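You operate a simulated robot arm through the tools that you are given. There is no shell and no other tool. Be economical: measure what you need, move in short steps, check, and stop when the job is done.

Carry out the task below with a simulated robot arm. There is one attempt and no reset: what you move stays moved.

JOB
Straighten the grey rod: turn it till the window shows 3 mm, then press till it shows 0 mm.
Fine: set the blue lever before you press the beige one and free it after; fingers clear of the rod.
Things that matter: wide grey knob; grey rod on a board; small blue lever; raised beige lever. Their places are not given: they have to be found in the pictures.

The check looks at the end state, three seconds after you hand in, the way a careful person would. Anything else that was tipped, shoved, dropped, spilled or broken makes it a failure.

ROBOT AND FRAMES
A 7-joint arm with a two-finger parallel gripper, fixed in place. Base frame: the origin is at the foot of the arm, x ahead of it, y to its left, z up; the work surface is at about z = 0.785. Lengths are in m, angles in degrees, forces in N, time in s.
Its first joint turns from -166.0 to 166.0 degrees. Payload 4.4 kg.
Tool frame: the origin (TCP) lies between the finger pads and is the grasp point; the fingertips stand 0.023 m ahead of it; z points along the fingers, y is the line along which they close. The gripper opens to 0.094 m. The fingers are 0.038 m wide and 0.01 m thick; the gripper's body (0.054 by 0.096 m) begins 0.039 m behind the TCP.
Orientation is told as [roll, pitch, yaw] about the base's x, y, z axes, in that order, counted from this pose: with the fingers straight down and closing along the base's y, the tool's x points along the base's -x, its y along +y and its z along -z.

CONTROLS
- The arm moves only by the tool arm_command. Its argument "series" is a list that holds one entry, the list of rows, each a list of 7 numbers: the shift along the base's x, y, z in m, then the turn, a rotation vector about the base's x, y, z in degrees, then the closure, from 0 (fully open) to 1 (shut). In form: [[[tx, ty, tz, wx, wy, wz, grip], ...]]. A call has 1 to 12 rows; each row is the pose to reach, as a shift and turn from the pose commanded when the call began. Rows are played at 5 a second. More than 0.05 m and 8.6 degrees between two rows, or a gripper value outside its range, and nothing of the call is played. A pose out of reach is approached as far as the arm can. The call stops where the force on the tool passes 60 N (or 10 N more than at its start, if that is more) or the arm is blocked; 0.2 s more then pass. The fingers move at their own pace (about 0.072 m/s each) and stop on an object; they squeeze with about 40 N. The grip force told is the motor's: it shows also when the fingers shut on nothing. Time passes only in rows, and 0.2 s behind the last, so rows that repeat a pose let the fingers close. The reply holds the time, the measured pose of the TCP, the force on the tool along the base axes, the opening and the grip force, in the units named above and with some noise, and new pictures: "show" is both (left out), scene, wrist or none.
- Cameras (640 x 400 px; columns grow to the right, rows downward): "scene" is fixed at [0.4001, 0.5016, 1.5349]; the picture's right is [-0.53, -0.85, 0.00], its down [-0.60, 0.38, -0.70] and it looks along [0.59, -0.37, -0.71] (base axes); focal length 315 px, centre (320, 200). "wrist" rides on the gripper at [0.086, 0.016, -0.075] in the tool frame; the picture's right is [-0.18, 0.98, 0.00], its down [-0.58, -0.11, -0.81] and it looks along [-0.79, -0.15, 0.59] (tool axes); focal length 243 px, centre (320, 200).
- point_at(camera, pixels): for up to 12 pixels [column, row] of the newest picture of that camera ("zoom" is the newest enlarged one), the place [x, y, z] in the base frame of the surface seen there, good to about 0.003 m. The clock stands still meanwhile.
- inspect(camera, box): a new picture of the part [left, top, right, bottom] of that camera's present view, enlarged. The clock stands still meanwhile.
- finish_job(): hands the job in; it is judged then, once.

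Keep the steps short. Do not move on a guess: measure, check each grasp and each placing, and mend mistakes. In all there are 80 turns and 170 pictures (those below and enlarged ones count). Leave the gripper open and the arm clear of the work at the hand-in unless told otherwise, and finish with a single line.

The tools are called after "Request:" by a JSON object that holds its "api" and its "payload". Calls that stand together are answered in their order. arm_command: Moves the arm, as the interface text tells. Its arguments: {"type":"object","properties":{"series":{"type":"array"},"show":{"type":"string","enum":["both","scene","wrist","none"]}},"required":["series"]} The other tools are called the same way: point_at (camera, pixels) gives the place of the surface under pixels of a picture; inspect (camera, box) takes an enlarged picture of a part of a camera's view; finish_job () hands the job in.

At the start:

```text
t: 0.0
tool_pos: [0.7303, -0.0063, 1.1398]
ee_rot: [0.1, -0.1, 0.1]
wrist_force: [1.2, -0.3, -0.3]
opening: 0.0939
grasp_force: 0.0
```

scene: 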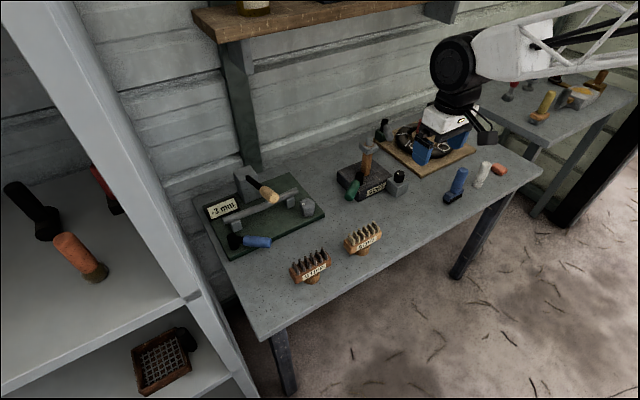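
wrist: 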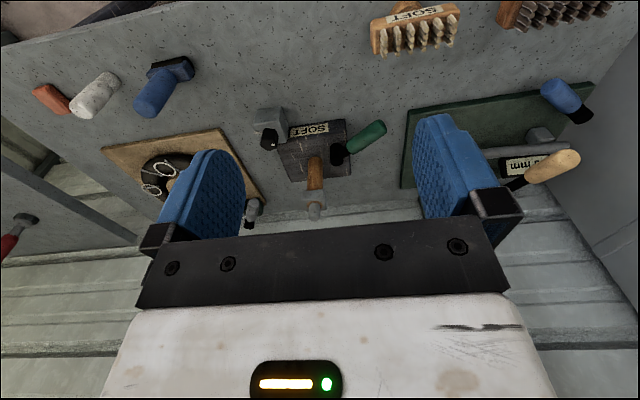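

I see a green board with a rod, window "-2 mm", a beige lever, a blue lever and a knob. I'll enlarge it first.

Request:
{"api": "inspect", "payload": {"camera": "scene", "box": [180, 150, 340, 265]}}

Request:
{"api": "inspect", "payload": {"camera": "scene", "box": [320, 110, 480, 215]}}

```text
3.48 times, centred on (260, 208) of scene
```

zoom: 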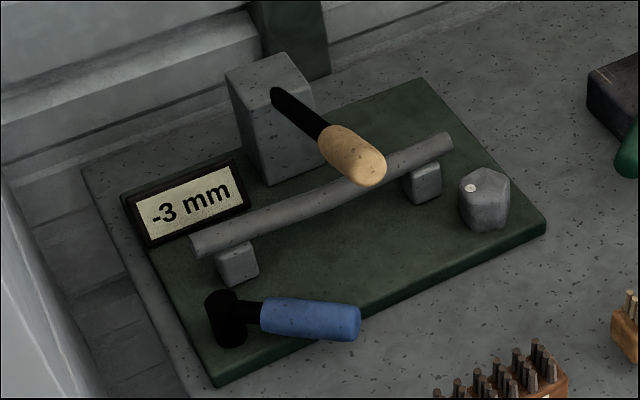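

```text
3.81 times, centred on (400, 162) of scene
```

zoom: 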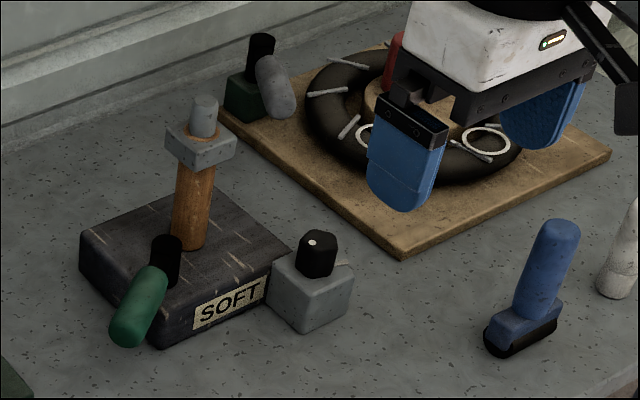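

The window reads -3 mm. I'll enlarge the board again so I can measure its parts.

Request:
{"api": "inspect", "payload": {"camera": "scene", "box": [180, 150, 340, 265]}}

Request:
{"api": "point_at", "payload": {"camera": "zoom", "pixels": [[485, 185], [483, 215], [470, 188], [350, 145], [372, 180], [280, 95], [225, 300], [270, 318], [350, 322], [205, 240], [440, 143], [270, 80]]}}

Request:
{"api": "point_at", "payload": {"camera": "zoom", "pixels": [[465, 180], [505, 182], [489, 172], [483, 228], [500, 260], [330, 225], [320, 200], [225, 340], [320, 145], [240, 250], [425, 180], [190, 200]]}}

```text
3.48 times, centred on (260, 208) of scene
```

zoom: 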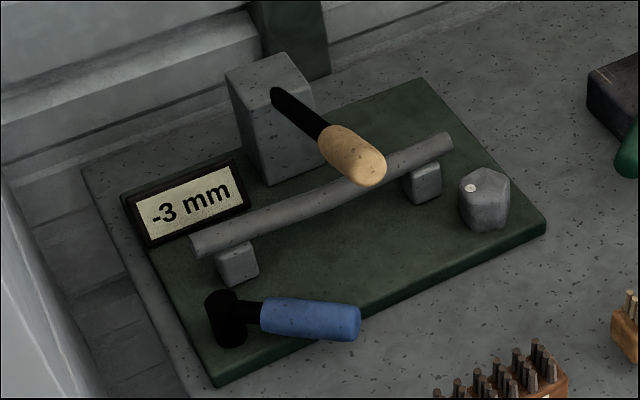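

```text
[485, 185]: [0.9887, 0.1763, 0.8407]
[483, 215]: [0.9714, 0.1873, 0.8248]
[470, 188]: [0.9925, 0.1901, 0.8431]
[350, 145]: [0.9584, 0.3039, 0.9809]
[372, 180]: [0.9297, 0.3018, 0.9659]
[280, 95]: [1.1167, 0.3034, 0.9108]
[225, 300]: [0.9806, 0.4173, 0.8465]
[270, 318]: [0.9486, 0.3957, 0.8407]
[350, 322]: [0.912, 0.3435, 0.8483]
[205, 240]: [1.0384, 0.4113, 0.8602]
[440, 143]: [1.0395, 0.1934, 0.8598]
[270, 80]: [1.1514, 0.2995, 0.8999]
```

```text
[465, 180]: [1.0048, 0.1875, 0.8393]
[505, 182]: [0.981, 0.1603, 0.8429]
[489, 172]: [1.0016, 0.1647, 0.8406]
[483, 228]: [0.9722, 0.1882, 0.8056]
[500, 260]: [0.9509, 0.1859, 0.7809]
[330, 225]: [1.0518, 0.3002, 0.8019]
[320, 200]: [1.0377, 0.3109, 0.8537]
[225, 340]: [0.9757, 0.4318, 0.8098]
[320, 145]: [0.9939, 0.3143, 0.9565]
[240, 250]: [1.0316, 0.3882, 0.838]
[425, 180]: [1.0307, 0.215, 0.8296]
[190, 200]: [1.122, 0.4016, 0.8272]
```

The knob is at about (0.988, 0.173) with its top at z 0.841, and the rod lies at x ≈ 1.04. I'll move above and short of the knob, with the tool tilted 20° outward for reach.

Request:
{"api": "arm_command", "payload": {"series": [[[0.03, 0.025, -0.02, 0, -3, 0, 0], [0.06, 0.05, -0.04, 0, -6, 0, 0], [0.09, 0.075, -0.06, 0, -9, 0, 0], [0.12, 0.1, -0.08, 0, -12, 0, 0], [0.15, 0.125, -0.1, 0, -15, 0, 0], [0.18, 0.15, -0.13, 0, -18, 0, 0], [0.2, 0.17, -0.16, 0, -20, 0, 0], [0.215, 0.179, -0.18, 0, -20, 0, 0], [0.215, 0.179, -0.18, 0, -20, 0, 0]]]}}

```text
t: 2.0
tool_pos: [0.9411, 0.173, 0.9596]
ee_rot: [0.0, -20.0, 0.0]
wrist_force: [0.2, 0.1, -0.2]
opening: 0.0941
grasp_force: 0.0
```

scene: 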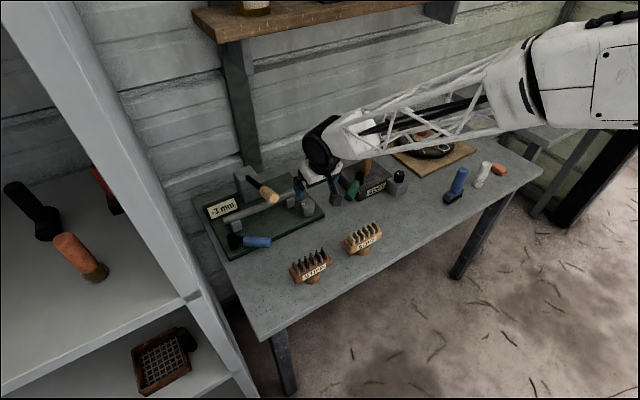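
wrist: 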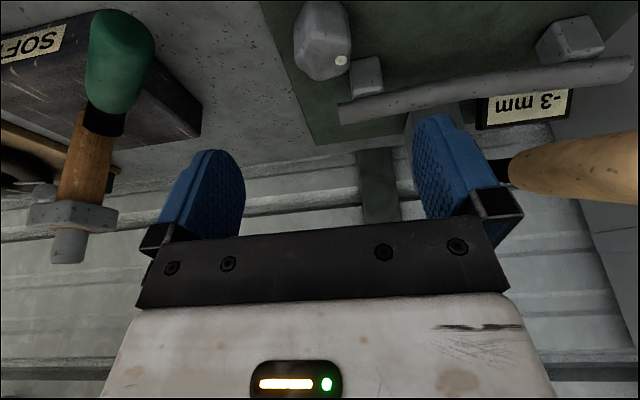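

The gripper is over the board's edge. I'll measure the knob and the hammer standing on the right, which I have to keep clear of.

Request:
{"api": "inspect", "payload": {"camera": "wrist", "box": [240, 0, 440, 125]}}

Request:
{"api": "point_at", "payload": {"camera": "wrist", "pixels": [[340, 60], [312, 5], [345, 15], [298, 40], [315, 75], [345, 110], [120, 50], [40, 210], [105, 215], [70, 250], [550, 165], [530, 75]]}}

```text
3.20 times, centred on (340, 62) of wrist
```

zoom: 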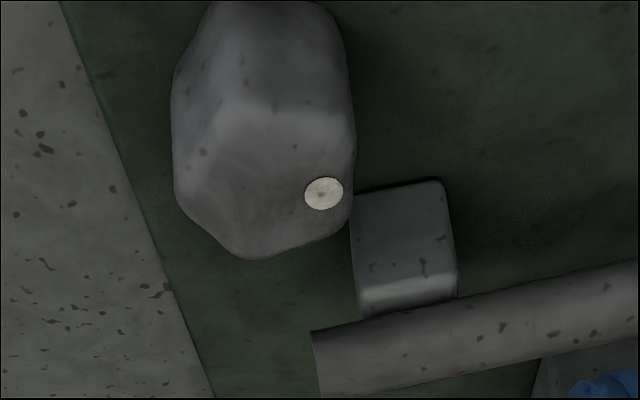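

```text
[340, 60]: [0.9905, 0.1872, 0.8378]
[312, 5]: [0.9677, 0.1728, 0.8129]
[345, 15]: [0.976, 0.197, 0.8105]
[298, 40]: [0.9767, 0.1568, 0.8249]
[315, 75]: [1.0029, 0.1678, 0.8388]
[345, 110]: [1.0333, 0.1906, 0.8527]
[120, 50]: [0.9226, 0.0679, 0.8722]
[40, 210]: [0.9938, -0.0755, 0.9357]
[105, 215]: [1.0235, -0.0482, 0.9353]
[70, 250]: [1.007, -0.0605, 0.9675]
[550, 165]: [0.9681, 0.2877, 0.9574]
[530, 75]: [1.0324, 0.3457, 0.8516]
```

I need the near corners of the support block beside the knob and the exact knob outline, to check finger clearance.

Request:
{"api": "point_at", "payload": {"camera": "zoom", "pixels": [[357, 215], [358, 290], [440, 190], [448, 280], [400, 195], [270, 115], [220, 115], [185, 190], [250, 250], [330, 225], [345, 140], [265, 190]]}}

```text
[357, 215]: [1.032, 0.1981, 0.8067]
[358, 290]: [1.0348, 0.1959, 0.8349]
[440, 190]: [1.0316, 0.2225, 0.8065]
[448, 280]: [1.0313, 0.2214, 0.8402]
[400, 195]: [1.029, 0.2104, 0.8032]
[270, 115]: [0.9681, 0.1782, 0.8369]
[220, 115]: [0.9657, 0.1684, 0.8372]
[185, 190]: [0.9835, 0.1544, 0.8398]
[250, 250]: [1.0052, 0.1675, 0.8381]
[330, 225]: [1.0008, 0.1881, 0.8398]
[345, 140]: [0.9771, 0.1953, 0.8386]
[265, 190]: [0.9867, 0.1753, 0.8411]
```

The knob centre is (0.986, 0.175), about 42 mm wide, and the support face is at x 1.029. I'll descend with a partly closed gripper.

Request:
{"api": "arm_command", "payload": {"series": [[[0.01, 0.002, -0.02, 0, 0, 0, 0.2], [0.02, 0.002, -0.05, 0, 0, 0, 0.35], [0.03, 0.002, -0.075, 0, 0, 0, 0.35], [0.037, 0.002, -0.095, 0, 0, 0, 0.35], [0.037, 0.002, -0.095, 0, 0, 0, 0.35]]]}}

```text
t: 3.2
tool_pos: [0.9798, 0.1743, 0.8642]
ee_rot: [-0.1, -20.0, -0.1]
wrist_force: [-0.2, 0.5, -0.3]
opening: 0.0612
grasp_force: 0.1
```

scene: 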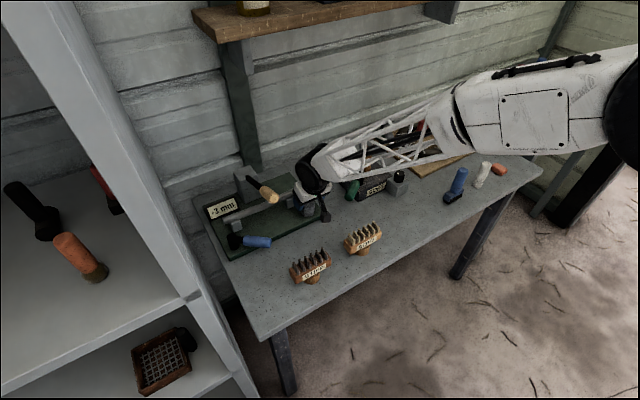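
wrist: 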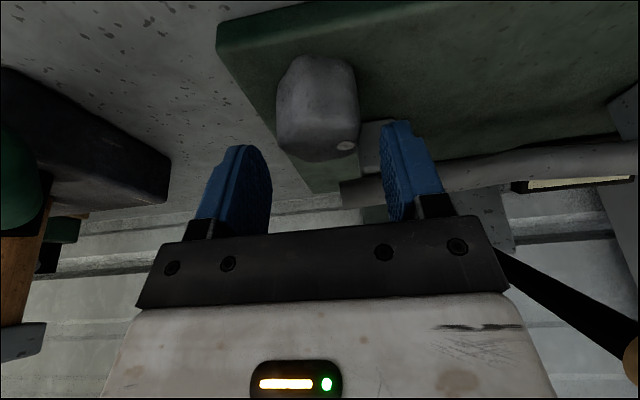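

The fingers straddle the knob. I'll go down 27 mm more and close.

Request:
{"api": "arm_command", "payload": {"series": [[[0.0, 0, -0.014, 0, 0, 0, 0.35], [0.0, 0.0, -0.027, 0, 0, 0, 0.35], [0, 0, -0.027, 0, 0, 0, 0.35], [0, 0, -0.027, 0, 0, 0, 0.7], [0, 0, -0.027, 0, 0, 0, 0.7]]]}}

```text
t: 4.4
tool_pos: [0.9809, 0.1743, 0.8387]
ee_rot: [0.0, -20.1, 0.0]
wrist_force: [5.9, 22.7, -2.1]
opening: 0.0472
grasp_force: 45.7
```

scene: 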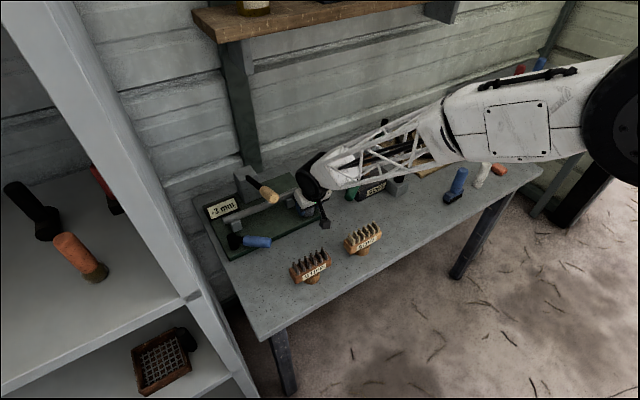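
wrist: 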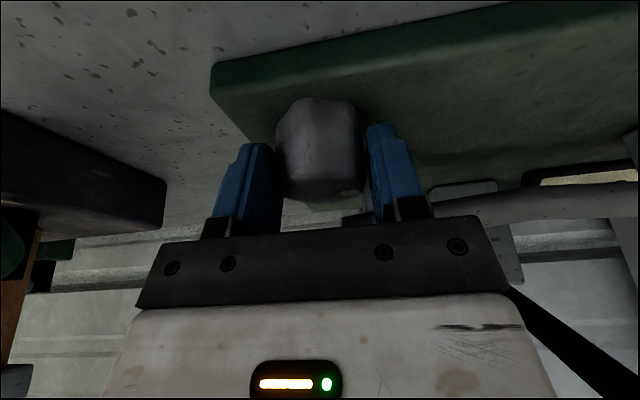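

The fingers hold the knob at 47 mm with a slight side force. I'll shift 2 mm in +y and try a 16° turn about the vertical to see which way the reading goes.

Request:
{"api": "arm_command", "payload": {"series": [[[0.001, 0.002, 0, 0, 0, 0, 0.8], [0.001, 0.002, 0, 0, 0, 4, 0.8], [0.001, 0.0015, 0, 0, 0, 8, 0.8], [0.001, 0.001, 0, 0, 0, 12, 0.8], [0.001, 0.0005, 0, 0, 0, 16, 0.8], [0.001, 0.0005, 0, 0, 0, 16, 0.8]]], "show": "none"}}

Request:
{"api": "inspect", "payload": {"camera": "scene", "box": [180, 150, 340, 265]}}

```text
t: 5.8
tool_pos: [0.9824, 0.1729, 0.8384]
ee_rot: [0.0, -20.1, 15.8]
wrist_force: [-6.0, -53.3, 0.6]
opening: 0.0471
grasp_force: 44.8
```

```text
3.48 times, centred on (260, 208) of scene
```

zoom: 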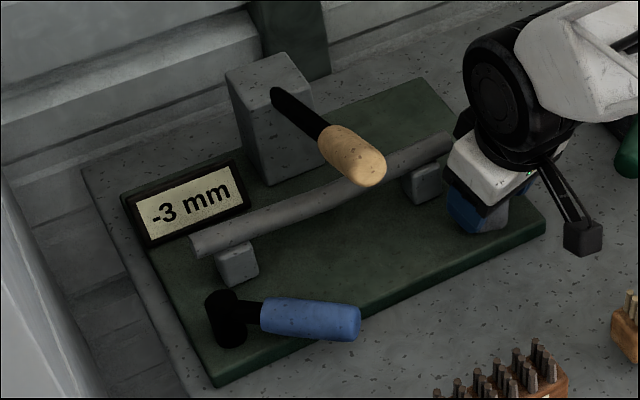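

The reading is unchanged and the side force is high. I'll ease y by 1.5 mm and look at the knob.

Request:
{"api": "arm_command", "payload": {"series": [[[0, 0.0015, 0, 0, 0, 0, 0.8], [0, 0.0015, 0, 0, 0, 0, 0.8]]], "show": "wrist"}}

```text
t: 6.1
tool_pos: [0.9832, 0.1729, 0.8359]
ee_rot: [-0.1, -20.1, 15.9]
wrist_force: [-1.4, -15.2, 2.4]
opening: 0.0475
grasp_force: 44.9
stopped in row 1: the force on the tool passed its limit (the readings are from after the stop); the commanded pose is now the measured one
```

wrist: 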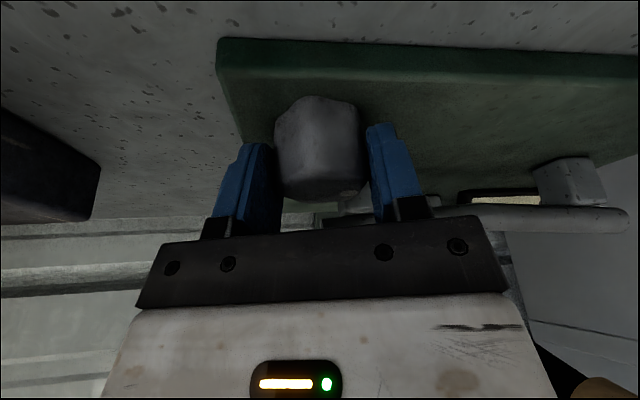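

The knob turned with the gripper, and force is lower now. I'll continue turning in the same direction in small steps.

Request:
{"api": "arm_command", "payload": {"series": [[[0.0, 0, 0, 0, 0, 5, 0.8], [0, 0, 0, 0, 0, 10, 0.8], [0, 0, 0, 0, 0, 15, 0.8], [0, 0, 0, 0, 0, 20, 0.8], [0, 0, 0, 0, 0, 20, 0.8]]], "show": "wrist"}}

Request:
{"api": "inspect", "payload": {"camera": "scene", "box": [180, 150, 340, 265]}}

```text
t: 7.2
tool_pos: [0.9821, 0.1707, 0.8385]
ee_rot: [-0.1, -20.0, 35.5]
wrist_force: [2.4, -10.4, -2.4]
opening: 0.0471
grasp_force: 44.8
stopped in row 5: the force on the tool passed its limit (the readings are from after the stop); the commanded pose is now the measured one
```

wrist: 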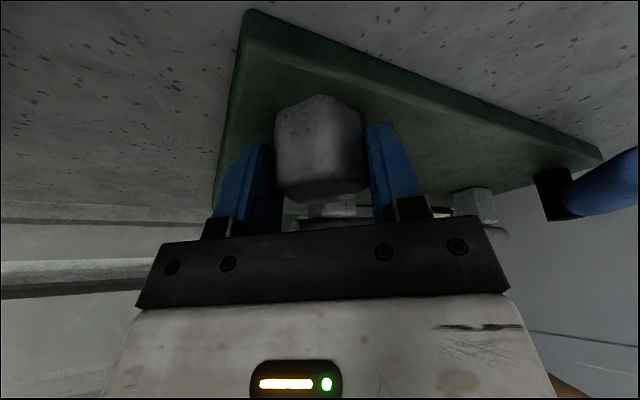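

```text
3.48 times, centred on (260, 208) of scene
```

zoom: 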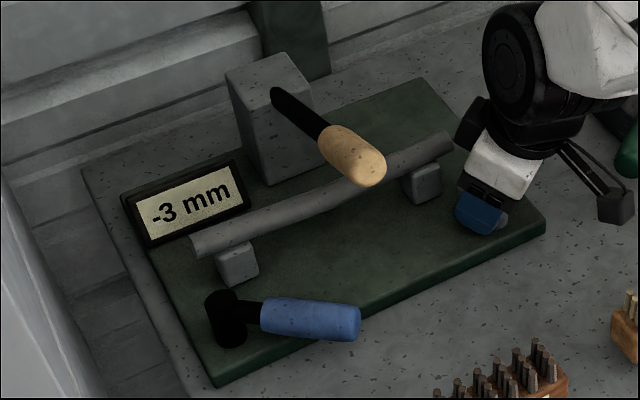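

The reading is still -3. I'll look closely at the knob's dot to see whether it slipped.

Request:
{"api": "inspect", "payload": {"camera": "wrist", "box": [240, 80, 420, 220]}}

```text
2.86 times, centred on (330, 150) of wrist
```

zoom: 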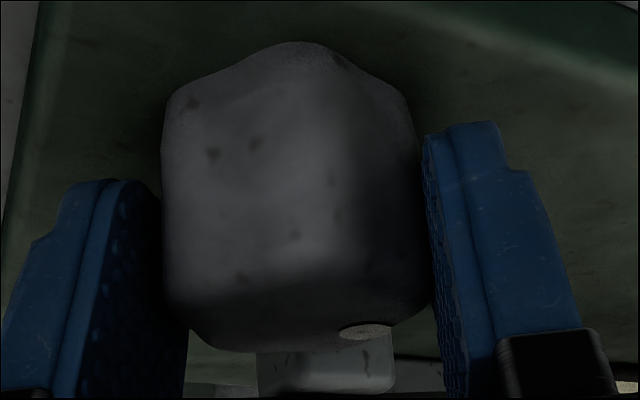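

Request:
{"api": "point_at", "payload": {"camera": "zoom", "pixels": [[365, 332], [350, 335], [375, 330], [280, 310], [200, 310], [400, 300]]}}

```text
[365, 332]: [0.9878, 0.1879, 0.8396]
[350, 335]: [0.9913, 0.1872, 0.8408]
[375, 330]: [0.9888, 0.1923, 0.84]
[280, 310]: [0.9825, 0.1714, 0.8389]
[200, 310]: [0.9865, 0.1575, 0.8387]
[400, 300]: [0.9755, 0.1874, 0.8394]
```

The dot is still at (0.989, 0.189), so the knob did not turn and the fingers slid, probably against an end stop. I'll turn the other way, keeping the tool centred on the knob.

Request:
{"api": "arm_command", "payload": {"series": [[[0.0, 0.0005, 0, 0, 0, -5, 0.8], [0, 0.001, 0, 0, 0, -10, 0.8], [0, 0.0015, 0, 0, 0, -15, 0.8], [0, 0.002, 0, 0, 0, -20, 0.8], [0, 0.002, 0, 0, 0, -20, 0.8]]], "show": "none"}}

Request:
{"api": "inspect", "payload": {"camera": "scene", "box": [180, 150, 340, 265]}}

Request:
{"api": "inspect", "payload": {"camera": "wrist", "box": [240, 80, 420, 220]}}

```text
t: 8.4
tool_pos: [0.9835, 0.173, 0.8361]
ee_rot: [-0.2, -20.0, 15.5]
wrist_force: [-18.3, -21.5, 17.1]
opening: 0.0471
grasp_force: 44.9
```

```text
3.48 times, centred on (260, 208) of scene
```

zoom: 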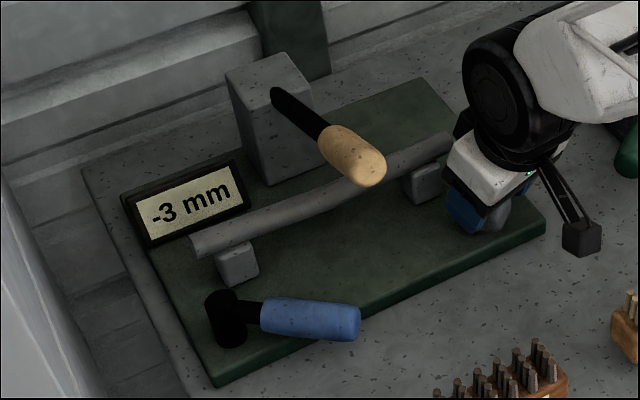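

```text
2.86 times, centred on (330, 150) of wrist
```

zoom: 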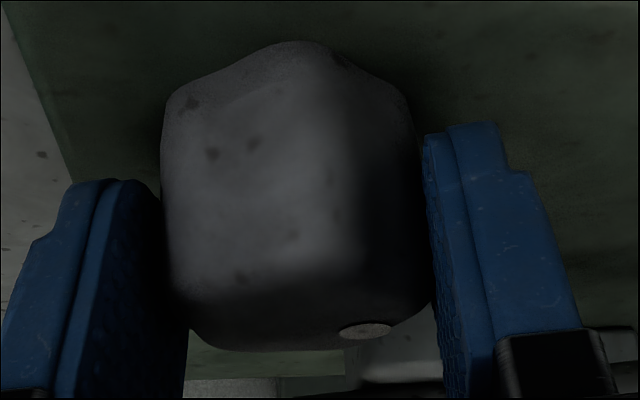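

The knob looks the same relative to the gripper as before. I'll measure the dot again.

Request:
{"api": "point_at", "payload": {"camera": "zoom", "pixels": [[365, 332], [280, 310], [200, 310], [400, 300]]}}

```text
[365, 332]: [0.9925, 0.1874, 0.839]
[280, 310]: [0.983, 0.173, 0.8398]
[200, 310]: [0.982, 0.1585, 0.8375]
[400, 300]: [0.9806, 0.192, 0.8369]
```

The dot's direction changed by about 17°, so the knob does follow the gripper. The reading just changes slowly near its extreme. I'll keep turning in the negative direction and watch it.

Request:
{"api": "arm_command", "payload": {"series": [[[-0.001, -0.0005, 0, 0, 0, -5, 0.8], [-0.001, -0.0001, 0, 0, 0, -10, 0.8], [-0.001, 0.0003, 0, 0, 0, -15, 0.8], [-0.001, 0.0007, 0, 0, 0, -20, 0.8], [-0.001, 0.0011, 0, 0, 0, -25, 0.8], [-0.001, 0.0015, 0, 0, 0, -30, 0.8], [-0.001, 0.0015, 0, 0, 0, -30, 0.8]]], "show": "none"}}

Request:
{"api": "inspect", "payload": {"camera": "scene", "box": [180, 150, 340, 265]}}

Request:
{"api": "inspect", "payload": {"camera": "wrist", "box": [240, 80, 420, 220]}}

```text
t: 10.2
tool_pos: [0.9831, 0.1761, 0.8377]
ee_rot: [0.0, -20.0, -14.4]
wrist_force: [4.8, 12.0, -3.4]
opening: 0.0469
grasp_force: 45.3
stopped in row 7: the force on the tool passed its limit (the readings are from after the stop); the commanded pose is now the measured one
```

```text
3.48 times, centred on (260, 208) of scene
```

zoom: 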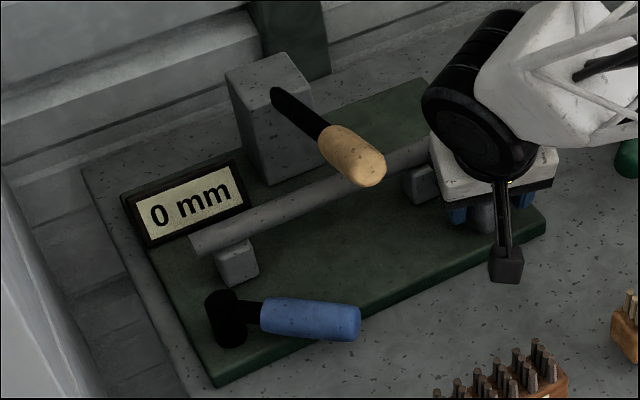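

```text
2.86 times, centred on (330, 150) of wrist
```

zoom: 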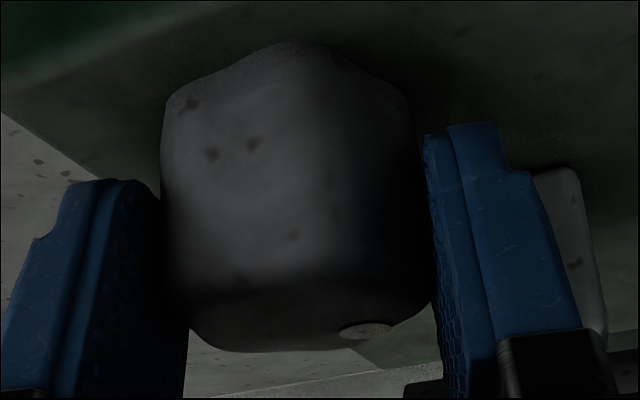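

The window went from -3 to 0 over 30°. The right finger is nearing the support, so I'll ratchet: open slightly, rotate back +36° and regrip.

Request:
{"api": "arm_command", "payload": {"series": [[[0, 0, 0, 0, 0, 0, 0.35], [-0.002, -0.001, 0, 0, 0, 0, 0.35], [-0.002, -0.0015, 0, 0, 0, 7, 0.35], [-0.002, -0.002, 0, 0, 0, 14, 0.35], [-0.002, -0.0025, 0, 0, 0, 21, 0.35], [-0.002, -0.003, 0, 0, 0, 28, 0.35], [-0.002, -0.004, 0, 0, 0, 36, 0.35], [-0.002, -0.004, 0, 0, 0, 36, 0.35], [-0.002, -0.004, 0, 0, 0, 36, 0.8], [-0.002, -0.004, 0, 0, 0, 36, 0.8]]], "show": "none"}}

Request:
{"api": "inspect", "payload": {"camera": "scene", "box": [180, 150, 340, 265]}}

Request:
{"api": "inspect", "payload": {"camera": "wrist", "box": [240, 80, 420, 220]}}

```text
t: 12.4
tool_pos: [0.9814, 0.1733, 0.8369]
ee_rot: [0.0, -20.0, 21.7]
wrist_force: [6.4, -15.9, -1.3]
opening: 0.0479
grasp_force: 45.3
```

```text
3.48 times, centred on (260, 208) of scene
```

zoom: 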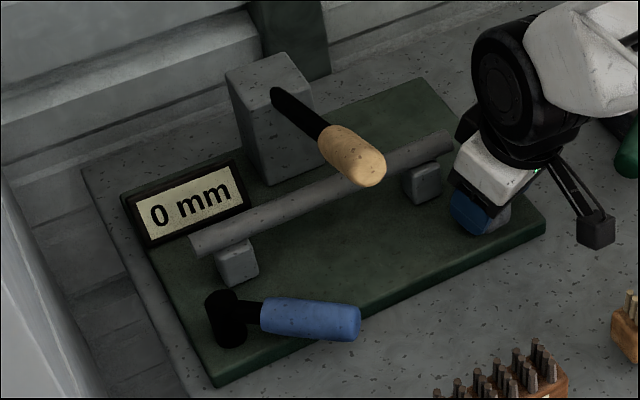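

```text
2.86 times, centred on (330, 150) of wrist
```

zoom: 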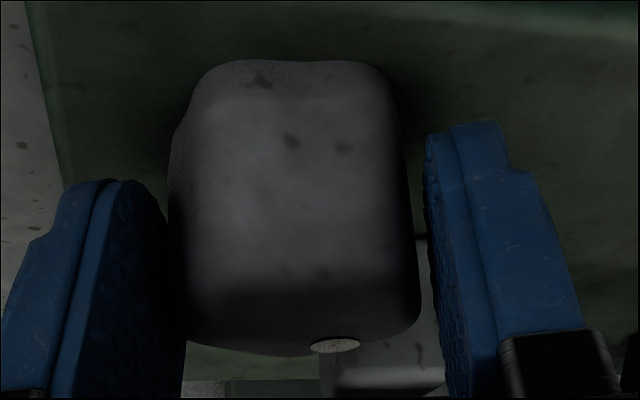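

Still 0 mm and regripped at yaw 22°. I'll turn −24° and read again.

Request:
{"api": "arm_command", "payload": {"series": [[[0, 0.0003, 0, 0, 0, -4, 0.8], [0, 0.0007, 0, 0, 0, -8, 0.8], [0, 0.001, 0, 0, 0, -12, 0.8], [0, 0.0014, 0, 0, 0, -16, 0.8], [0, 0.0017, 0, 0, 0, -20, 0.8], [0, 0.002, 0, 0, 0, -24, 0.8], [0, 0.002, 0, 0, 0, -24, 0.8]]], "show": "none"}}

Request:
{"api": "inspect", "payload": {"camera": "scene", "box": [180, 150, 340, 265]}}

```text
t: 14.0
tool_pos: [0.9813, 0.1747, 0.8371]
ee_rot: [0.0, -20.0, -2.4]
wrist_force: [-11.0, 19.8, 2.4]
opening: 0.0478
grasp_force: 44.5
```

```text
3.48 times, centred on (260, 208) of scene
```

zoom: 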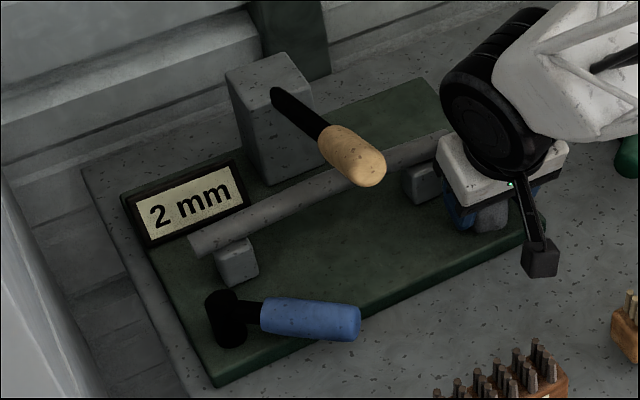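

2 mm. I'll turn 10° more.

Request:
{"api": "arm_command", "payload": {"series": [[[0, 0.0, 0, 0, 0, -4, 0.8], [0, 0.0003, 0, 0, 0, -7, 0.8], [0, 0.0005, 0, 0, 0, -10, 0.8], [0, 0.0005, 0, 0, 0, -10, 0.8]]], "show": "none"}}

Request:
{"api": "inspect", "payload": {"camera": "scene", "box": [180, 150, 340, 265]}}

```text
t: 14.9
tool_pos: [0.9796, 0.1757, 0.8362]
ee_rot: [0.1, -20.1, -12.3]
wrist_force: [0.9, 12.0, -1.3]
opening: 0.0479
grasp_force: 45.0
stopped in row 4: the force on the tool passed its limit (the readings are from after the stop); the commanded pose is now the measured one
```

```text
3.48 times, centred on (260, 208) of scene
```

zoom: 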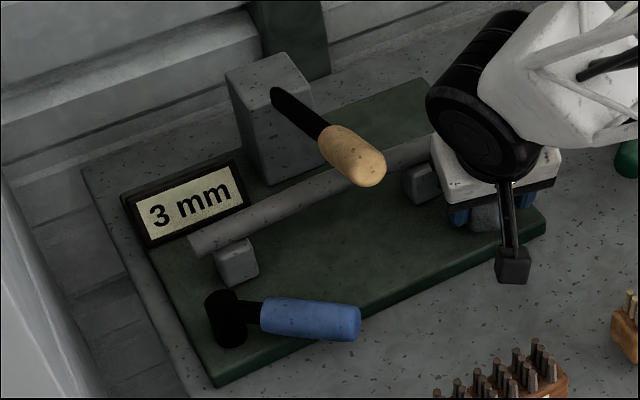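

It shows 3 mm. I'll go 5° further to sit well within the 3 mm band, then check.

Request:
{"api": "arm_command", "payload": {"series": [[[0, -0.0005, 0, 0, 0, -2.5, 0.8], [0.0003, -0.0005, 0, 0, 0, -5, 0.8], [0.0003, -0.0005, 0, 0, 0, -5, 0.8]]], "show": "none"}}

Request:
{"api": "inspect", "payload": {"camera": "scene", "box": [180, 150, 340, 265]}}

```text
t: 15.8
tool_pos: [0.9808, 0.1774, 0.8365]
ee_rot: [-0.1, -20.0, -17.2]
wrist_force: [-0.3, 41.8, -3.6]
opening: 0.0479
grasp_force: 44.9
```

```text
3.48 times, centred on (260, 208) of scene
```

zoom: 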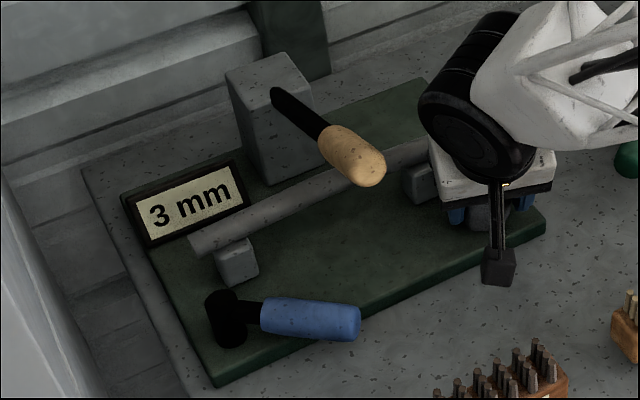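

3 mm holds. I'll release the knob and retreat along the tool axis, then up.

Request:
{"api": "arm_command", "payload": {"series": [[[0, 0, 0, 0, 0, 0, 0.35], [0, 0, 0, 0, 0, 0, 0.3], [-0.013, 0.004, 0.038, 0, 0, 0, 0.3], [-0.028, 0.008, 0.08, 0, 0, 0, 0.3], [-0.06, 0.008, 0.12, 0, 0, 4, 0.3], [-0.1, 0.01, 0.15, 0, 0, 10, 0.3], [-0.13, 0.01, 0.18, 0, 5, 16, 0.3], [-0.16, 0.01, 0.21, 0, 10, 17, 0.3], [-0.19, 0.02, 0.24, 0, 15, 17, 0.3], [-0.19, 0.02, 0.24, 0, 15, 17, 0.3]]]}}

Request:
{"api": "inspect", "payload": {"camera": "scene", "box": [180, 150, 340, 265]}}

```text
refused: row 5 steps farther than a row can; nothing moved
```

```text
3.48 times, centred on (260, 208) of scene
```

zoom: 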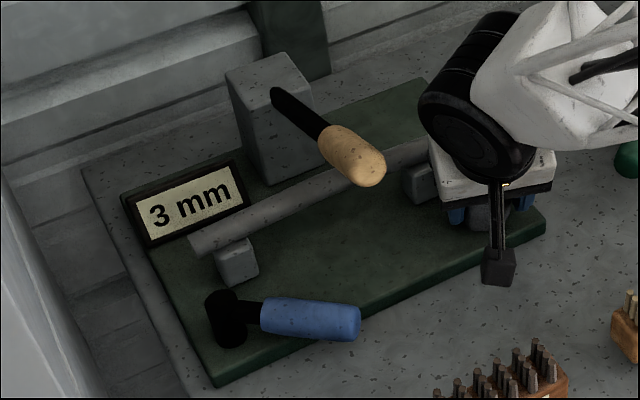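

One step was slightly too long, so I'm repeating it with shorter steps.

Request:
{"api": "arm_command", "payload": {"series": [[[0, 0, 0, 0, 0, 0, 0.35], [0, 0, 0, 0, 0, 0, 0.3], [-0.013, 0.004, 0.038, 0, 0, 0, 0.3], [-0.028, 0.008, 0.08, 0, 0, 0, 0.3], [-0.05, 0.008, 0.115, 0, 0, 4, 0.3], [-0.08, 0.01, 0.145, 0, 0, 10, 0.3], [-0.11, 0.01, 0.175, 0, 4, 15, 0.3], [-0.14, 0.01, 0.205, 0, 8, 17, 0.3], [-0.17, 0.02, 0.235, 0, 12, 17, 0.3], [-0.19, 0.02, 0.25, 0, 15, 17, 0.3], [-0.19, 0.02, 0.25, 0, 15, 17, 0.3]]]}}

Request:
{"api": "inspect", "payload": {"camera": "scene", "box": [180, 150, 340, 265]}}

Request:
{"api": "point_at", "payload": {"camera": "zoom", "pixels": [[225, 295], [215, 300], [240, 295], [225, 335], [250, 312], [265, 300], [265, 330], [300, 300], [300, 320], [300, 335], [345, 310], [345, 335]]}}

```text
t: 18.1
tool_pos: [0.7913, 0.1957, 1.0857]
ee_rot: [-2.2, -5.2, 0.4]
wrist_force: [0.1, -0.3, 0.1]
opening: 0.0661
grasp_force: 0.1
```

scene: 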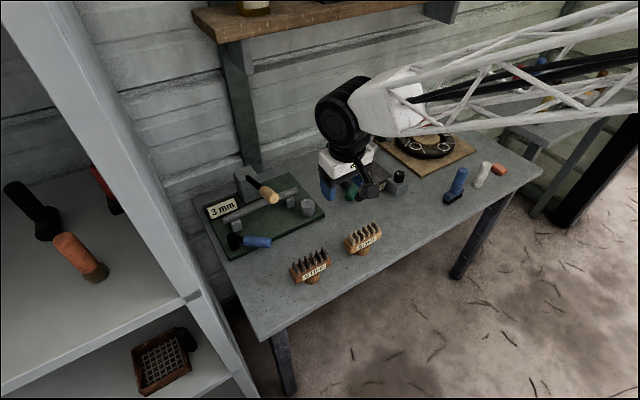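
wrist: 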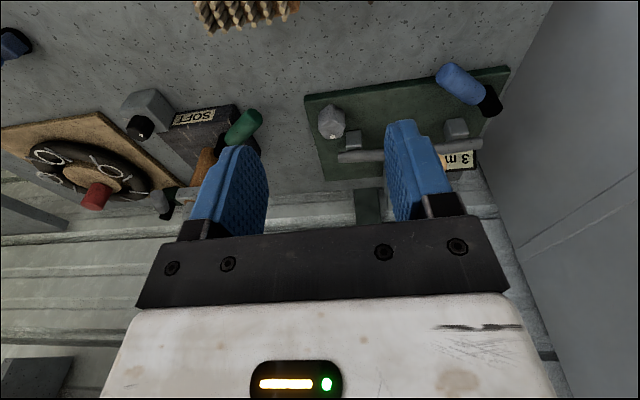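

```text
3.48 times, centred on (260, 208) of scene
```

zoom: 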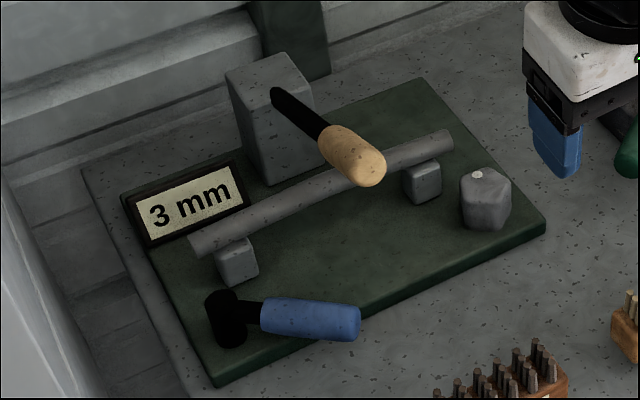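

```text
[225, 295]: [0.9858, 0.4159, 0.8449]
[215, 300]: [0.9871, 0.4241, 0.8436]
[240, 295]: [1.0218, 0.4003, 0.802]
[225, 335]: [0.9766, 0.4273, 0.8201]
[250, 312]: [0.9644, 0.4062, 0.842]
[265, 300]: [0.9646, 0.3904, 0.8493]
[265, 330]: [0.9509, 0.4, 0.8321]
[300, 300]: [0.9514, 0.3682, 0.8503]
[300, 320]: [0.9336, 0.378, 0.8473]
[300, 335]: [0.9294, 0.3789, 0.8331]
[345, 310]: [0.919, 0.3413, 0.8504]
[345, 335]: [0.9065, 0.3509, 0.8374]
```

The window holds 3 mm. Next is the blue lever: its pivot is near (0.985, 0.42) and the handle runs to (0.908, 0.345) at z ≈ 0.84. I'll measure the beige lever and board edge for clearance.

Request:
{"api": "point_at", "payload": {"camera": "zoom", "pixels": [[378, 182], [365, 186], [384, 165], [340, 128], [335, 165], [310, 125], [285, 95], [350, 340], [320, 370], [255, 60], [300, 85], [130, 230]]}}

Request:
{"api": "point_at", "payload": {"camera": "wrist", "pixels": [[445, 70], [470, 95], [490, 100], [460, 80], [505, 72], [475, 75], [560, 100], [600, 200]]}}

Request:
{"api": "inspect", "payload": {"camera": "wrist", "box": [400, 40, 540, 180]}}

```text
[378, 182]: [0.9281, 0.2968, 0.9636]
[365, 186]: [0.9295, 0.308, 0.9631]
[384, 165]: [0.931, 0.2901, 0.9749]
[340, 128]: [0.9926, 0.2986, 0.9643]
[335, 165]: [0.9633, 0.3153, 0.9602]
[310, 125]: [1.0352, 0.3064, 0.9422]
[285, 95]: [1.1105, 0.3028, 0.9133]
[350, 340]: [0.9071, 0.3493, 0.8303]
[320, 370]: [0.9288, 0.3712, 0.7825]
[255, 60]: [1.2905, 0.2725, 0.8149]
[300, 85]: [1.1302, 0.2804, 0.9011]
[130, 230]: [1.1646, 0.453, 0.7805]
```

```text
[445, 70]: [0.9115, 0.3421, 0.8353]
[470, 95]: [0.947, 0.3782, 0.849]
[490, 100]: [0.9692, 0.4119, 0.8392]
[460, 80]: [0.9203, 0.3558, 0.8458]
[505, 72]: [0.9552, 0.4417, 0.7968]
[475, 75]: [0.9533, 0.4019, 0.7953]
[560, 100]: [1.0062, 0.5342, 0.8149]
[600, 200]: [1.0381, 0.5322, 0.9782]
```

```text
2.86 times, centred on (470, 110) of wrist
```

zoom: 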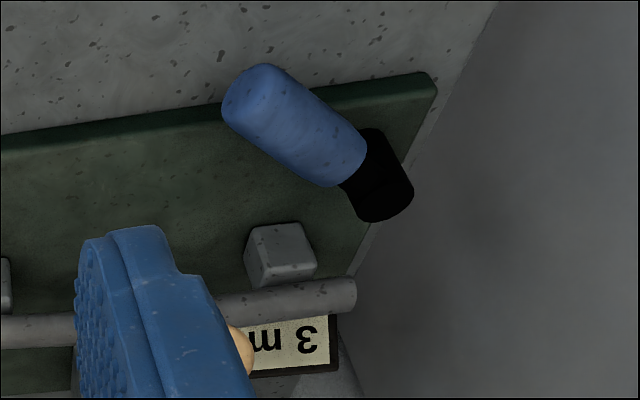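

The cabinet wall is at y ≈ 0.53, and the beige tip is at x ≥ 0.925, y 0.285–0.318, z ≈ 0.96. I'll approach the blue handle from the front with a 35° tilt and open fingers, staying below and in front of the beige lever.

Request:
{"api": "arm_command", "payload": {"series": [[[0, 0.03, -0.01, 0.3, -5, 0, 0.1], [0, 0.06, -0.02, 0.7, -10, 0, 0], [0, 0.09, -0.04, 1.1, -15, 0, 0], [0, 0.12, -0.06, 1.5, -20, 0, 0], [0, 0.15, -0.08, 1.9, -25, 0, 0], [0.0, 0.162, -0.1, 2.2, -30, 0, 0], [0.03, 0.162, -0.12, 2.2, -30, 0, 0], [0.06, 0.162, -0.15, 2.2, -30, 0, 0], [0.06, 0.162, -0.15, 2.2, -30, 0, 0]]]}}

```text
t: 20.1
tool_pos: [0.8501, 0.3591, 0.9361]
ee_rot: [0.1, -35.3, -0.4]
wrist_force: [0.0, -0.7, 0.0]
opening: 0.0937
grasp_force: 0.1
```

scene: 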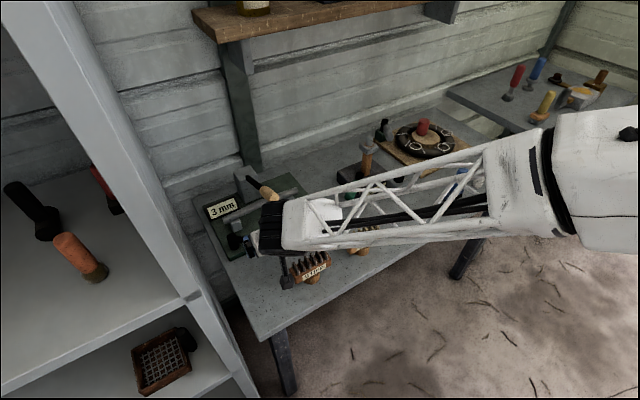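
wrist: 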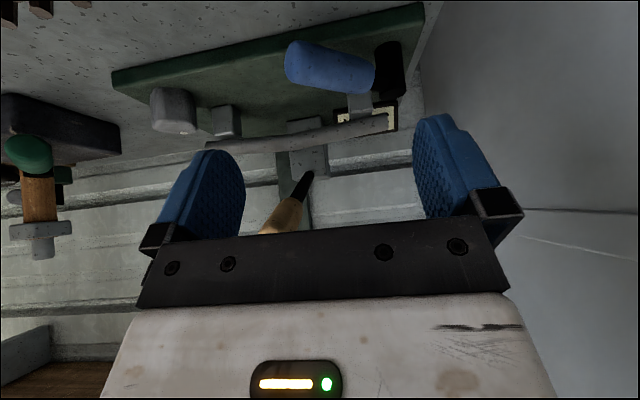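

The camera stalk hangs near the brushes, so I'll measure those before descending.

Request:
{"api": "point_at", "payload": {"camera": "scene", "pixels": [[325, 258], [310, 285], [325, 268], [300, 280], [315, 255], [350, 240], [375, 225], [312, 278], [245, 280], [260, 310]]}}

Request:
{"api": "inspect", "payload": {"camera": "scene", "box": [220, 170, 400, 300]}}

```text
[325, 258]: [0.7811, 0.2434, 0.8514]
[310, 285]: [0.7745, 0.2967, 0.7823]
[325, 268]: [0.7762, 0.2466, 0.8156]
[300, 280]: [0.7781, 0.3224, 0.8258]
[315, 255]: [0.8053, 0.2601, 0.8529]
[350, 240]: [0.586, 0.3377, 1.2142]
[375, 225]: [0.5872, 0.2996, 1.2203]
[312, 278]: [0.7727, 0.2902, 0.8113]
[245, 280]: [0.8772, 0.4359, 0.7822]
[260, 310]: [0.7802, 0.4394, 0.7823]
```

```text
3.08 times, centred on (310, 235) of scene
```

zoom: 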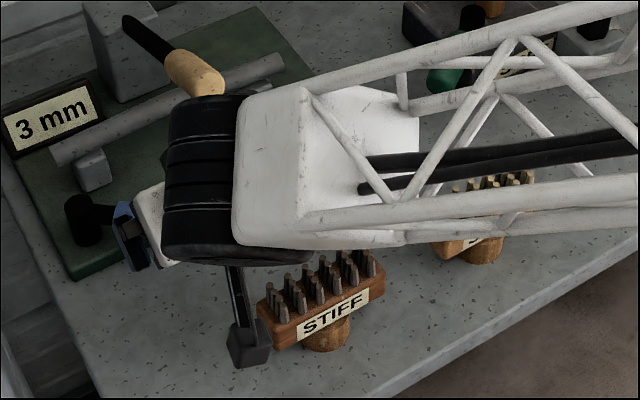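

The STIFF brush spans y 0.243–0.325 and my camera will sit at y ≈ 0.374, so it's clear. I'll advance to straddle the blue handle.

Request:
{"api": "arm_command", "payload": {"series": [[[0.02, 0, -0.03, 0, 0, 0, 0], [0.04, 0, -0.055, 0, 0, 0, 0], [0.06, 0, -0.08, 0, 0, 0, 0], [0.072, 0, -0.094, 0, 0, 0, 0], [0.072, 0, -0.094, 0, 0, 0, 0]]]}}

```text
t: 21.4
tool_pos: [0.9234, 0.3573, 0.843]
ee_rot: [0.1, -35.4, -0.4]
wrist_force: [-0.2, -0.8, -0.6]
opening: 0.0938
grasp_force: 0.1
```

scene: 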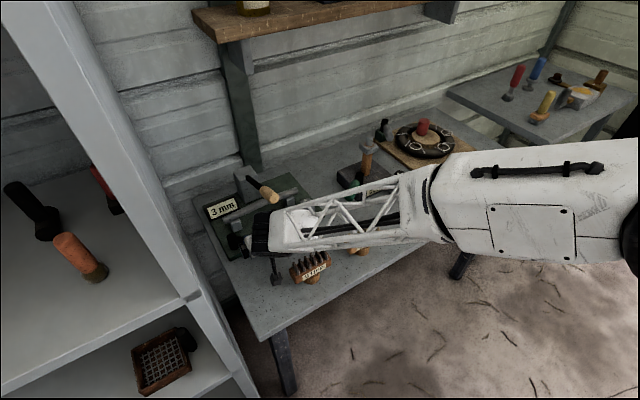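
wrist: 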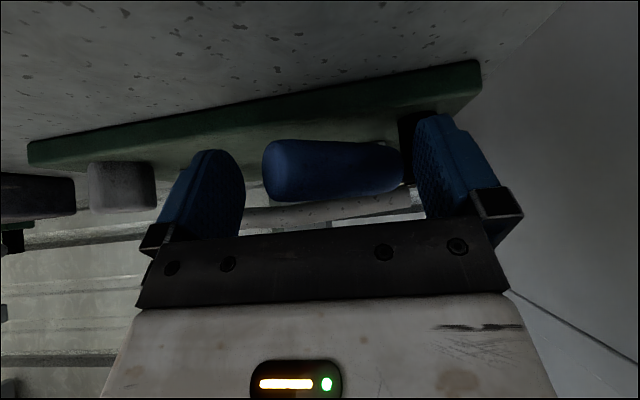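

The handle is between the fingers. I'll push gently in +y with the −y finger and see whether it swings.

Request:
{"api": "arm_command", "payload": {"series": [[[0, 0.006, 0, 0, 0, 0, 0], [0, 0.012, 0, 0, 0, 0, 0], [0, 0.018, 0, 0, 0, 0, 0], [0, 0.024, 0, 0, 0, 0, 0], [0, 0.03, 0, 0, 0, 0, 0]]]}}

```text
t: 22.6
tool_pos: [0.9235, 0.3882, 0.8433]
ee_rot: [0.2, -35.3, -0.5]
wrist_force: [-0.8, -2.6, 0.2]
opening: 0.0939
grasp_force: 0.0
```

scene: 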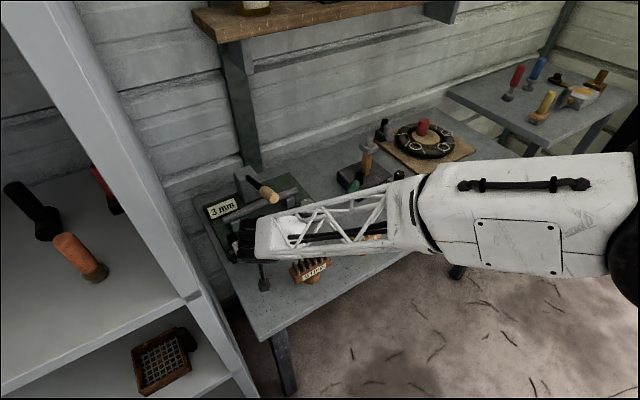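
wrist: 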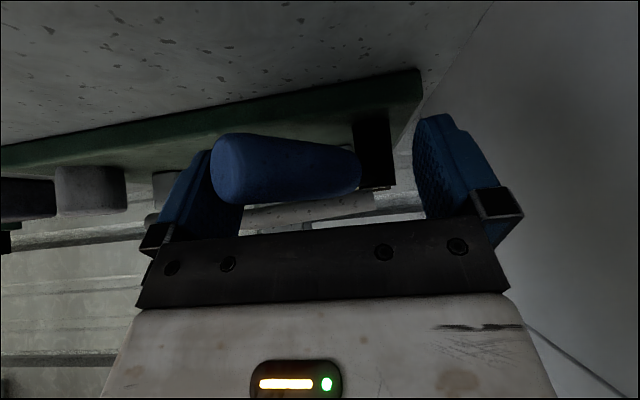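

Contact is light and the handle stays between the fingers. I'll continue 2.5 cm in +y.

Request:
{"api": "arm_command", "payload": {"series": [[[0, 0.006, 0, 0, 0, 0, 0], [0, 0.012, 0, 0, 0, 0, 0], [0, 0.018, 0, 0, 0, 0, 0], [0, 0.025, 0, 0, 0, 0, 0], [0, 0.025, 0, 0, 0, 0, 0]]]}}

```text
t: 23.8
tool_pos: [0.9247, 0.4129, 0.8435]
ee_rot: [0.3, -35.3, -0.6]
wrist_force: [0.7, -0.9, 0.1]
opening: 0.0943
grasp_force: 0.1
```

scene: 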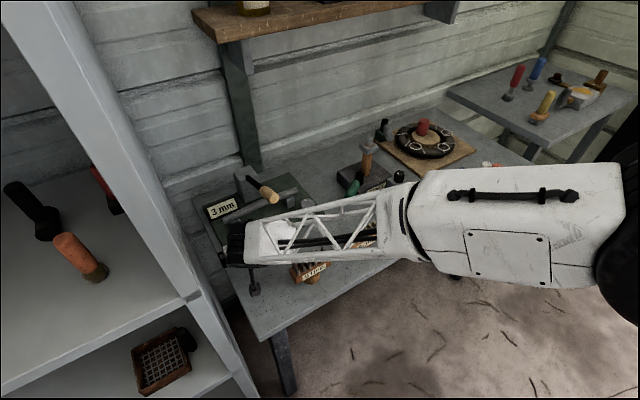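
wrist: 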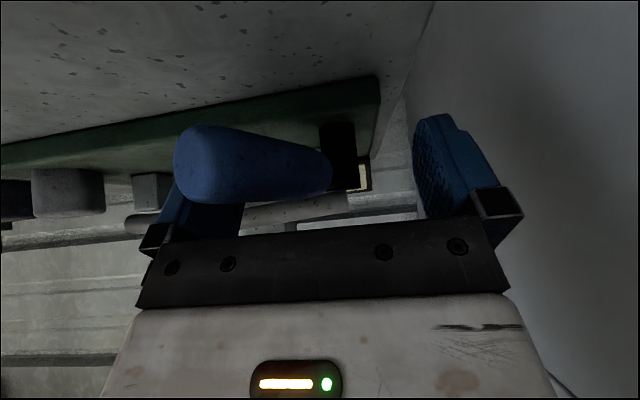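

Request:
{"api": "point_at", "payload": {"camera": "wrist", "pixels": [[185, 155], [215, 150], [260, 155], [310, 160], [335, 135], [230, 190]]}}

Request:
{"api": "inspect", "payload": {"camera": "scene", "box": [190, 180, 300, 290]}}

```text
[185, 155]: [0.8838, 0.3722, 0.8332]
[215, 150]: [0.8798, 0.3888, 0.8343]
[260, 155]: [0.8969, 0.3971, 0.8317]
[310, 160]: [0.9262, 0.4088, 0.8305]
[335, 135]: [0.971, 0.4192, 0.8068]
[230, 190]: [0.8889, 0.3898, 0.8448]
```

```text
3.64 times, centred on (245, 235) of scene
```

zoom: 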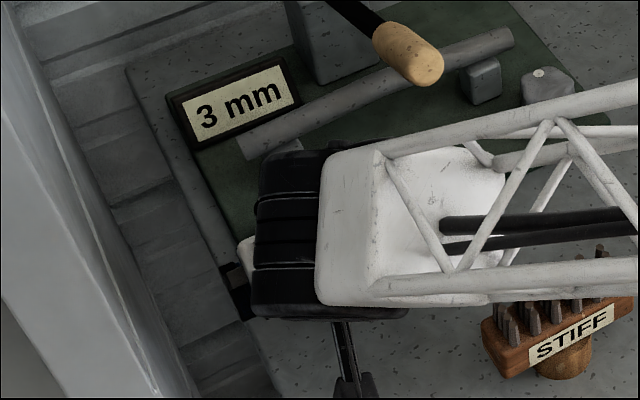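

The lever swings: its tip is now at (0.882, 0.38). I'll narrow the fingers slightly and continue until it stops.

Request:
{"api": "arm_command", "payload": {"series": [[[0, 0.0, 0, 0, 0, 0, 0.15], [0, 0.0, 0, 0, 0, 0, 0.3], [0, 0.006, 0, 0, 0, 0, 0.3], [0, 0.012, 0, 0, 0, 0, 0.3], [0, 0.018, 0, 0, 0, 0, 0.3], [0, 0.024, 0, 0, 0, 0, 0.3]]], "show": "wrist"}}

```text
t: 25.1
tool_pos: [0.9239, 0.4361, 0.843]
ee_rot: [0.1, -35.4, -0.4]
wrist_force: [0.1, -2.1, 0.2]
opening: 0.0666
grasp_force: 0.9
```

wrist: 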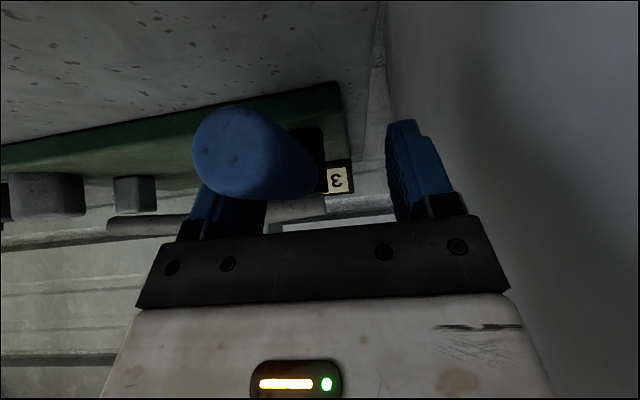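

It keeps swinging freely, now pointing almost straight at the camera. I'll continue a bit more.

Request:
{"api": "arm_command", "payload": {"series": [[[0, 0.0, 0, 0, 0, 0, 0.45], [0, 0.005, 0, 0, 0, 0, 0.45], [-0.004, 0.01, 0, 0, 0, 0, 0.45], [-0.008, 0.016, 0, 0, 0, 0, 0.45], [-0.012, 0.022, 0, 0, 0, 0, 0.45], [-0.012, 0.022, 0, 0, 0, 0, 0.45]]], "show": "wrist"}}

```text
t: 26.0
tool_pos: [0.9196, 0.4424, 0.8419]
ee_rot: [-0.1, -35.1, -0.7]
wrist_force: [-4.8, -46.6, 8.5]
opening: 0.072
grasp_force: 23.4
stopped in row 4: the force on the tool passed its limit (the readings are from after the stop); the commanded pose is now the measured one
```

wrist: 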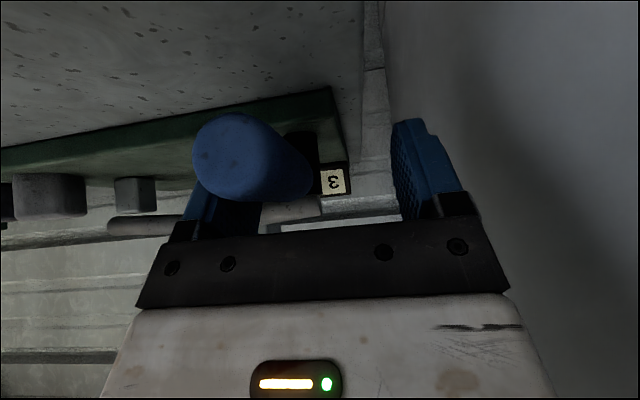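

The push is blocked with the finger backed open, so the lever seems to be at its stop. I'll back off 3 mm and measure the lever.

Request:
{"api": "arm_command", "payload": {"series": [[[0, -0.003, 0, 0, 0, 0, 0.25], [0, -0.004, 0, 0, 0, 0, 0.1], [0, -0.004, 0, 0, 0, 0, 0.0]]], "show": "wrist"}}

Request:
{"api": "point_at", "payload": {"camera": "wrist", "pixels": [[210, 130], [230, 115], [240, 150], [280, 150], [300, 165], [290, 135]]}}

```text
t: 26.8
tool_pos: [0.9191, 0.4417, 0.8422]
ee_rot: [0.0, -35.2, -0.6]
wrist_force: [0.7, 0.5, 0.6]
opening: 0.0939
grasp_force: 0.1
```

wrist: 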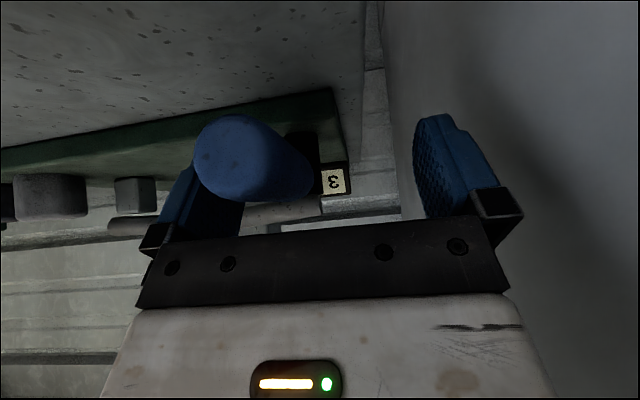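

```text
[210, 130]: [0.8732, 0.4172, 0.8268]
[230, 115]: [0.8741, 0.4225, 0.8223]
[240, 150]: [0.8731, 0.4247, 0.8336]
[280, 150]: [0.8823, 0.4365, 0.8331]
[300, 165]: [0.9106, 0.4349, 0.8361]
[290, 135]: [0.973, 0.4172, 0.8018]
```

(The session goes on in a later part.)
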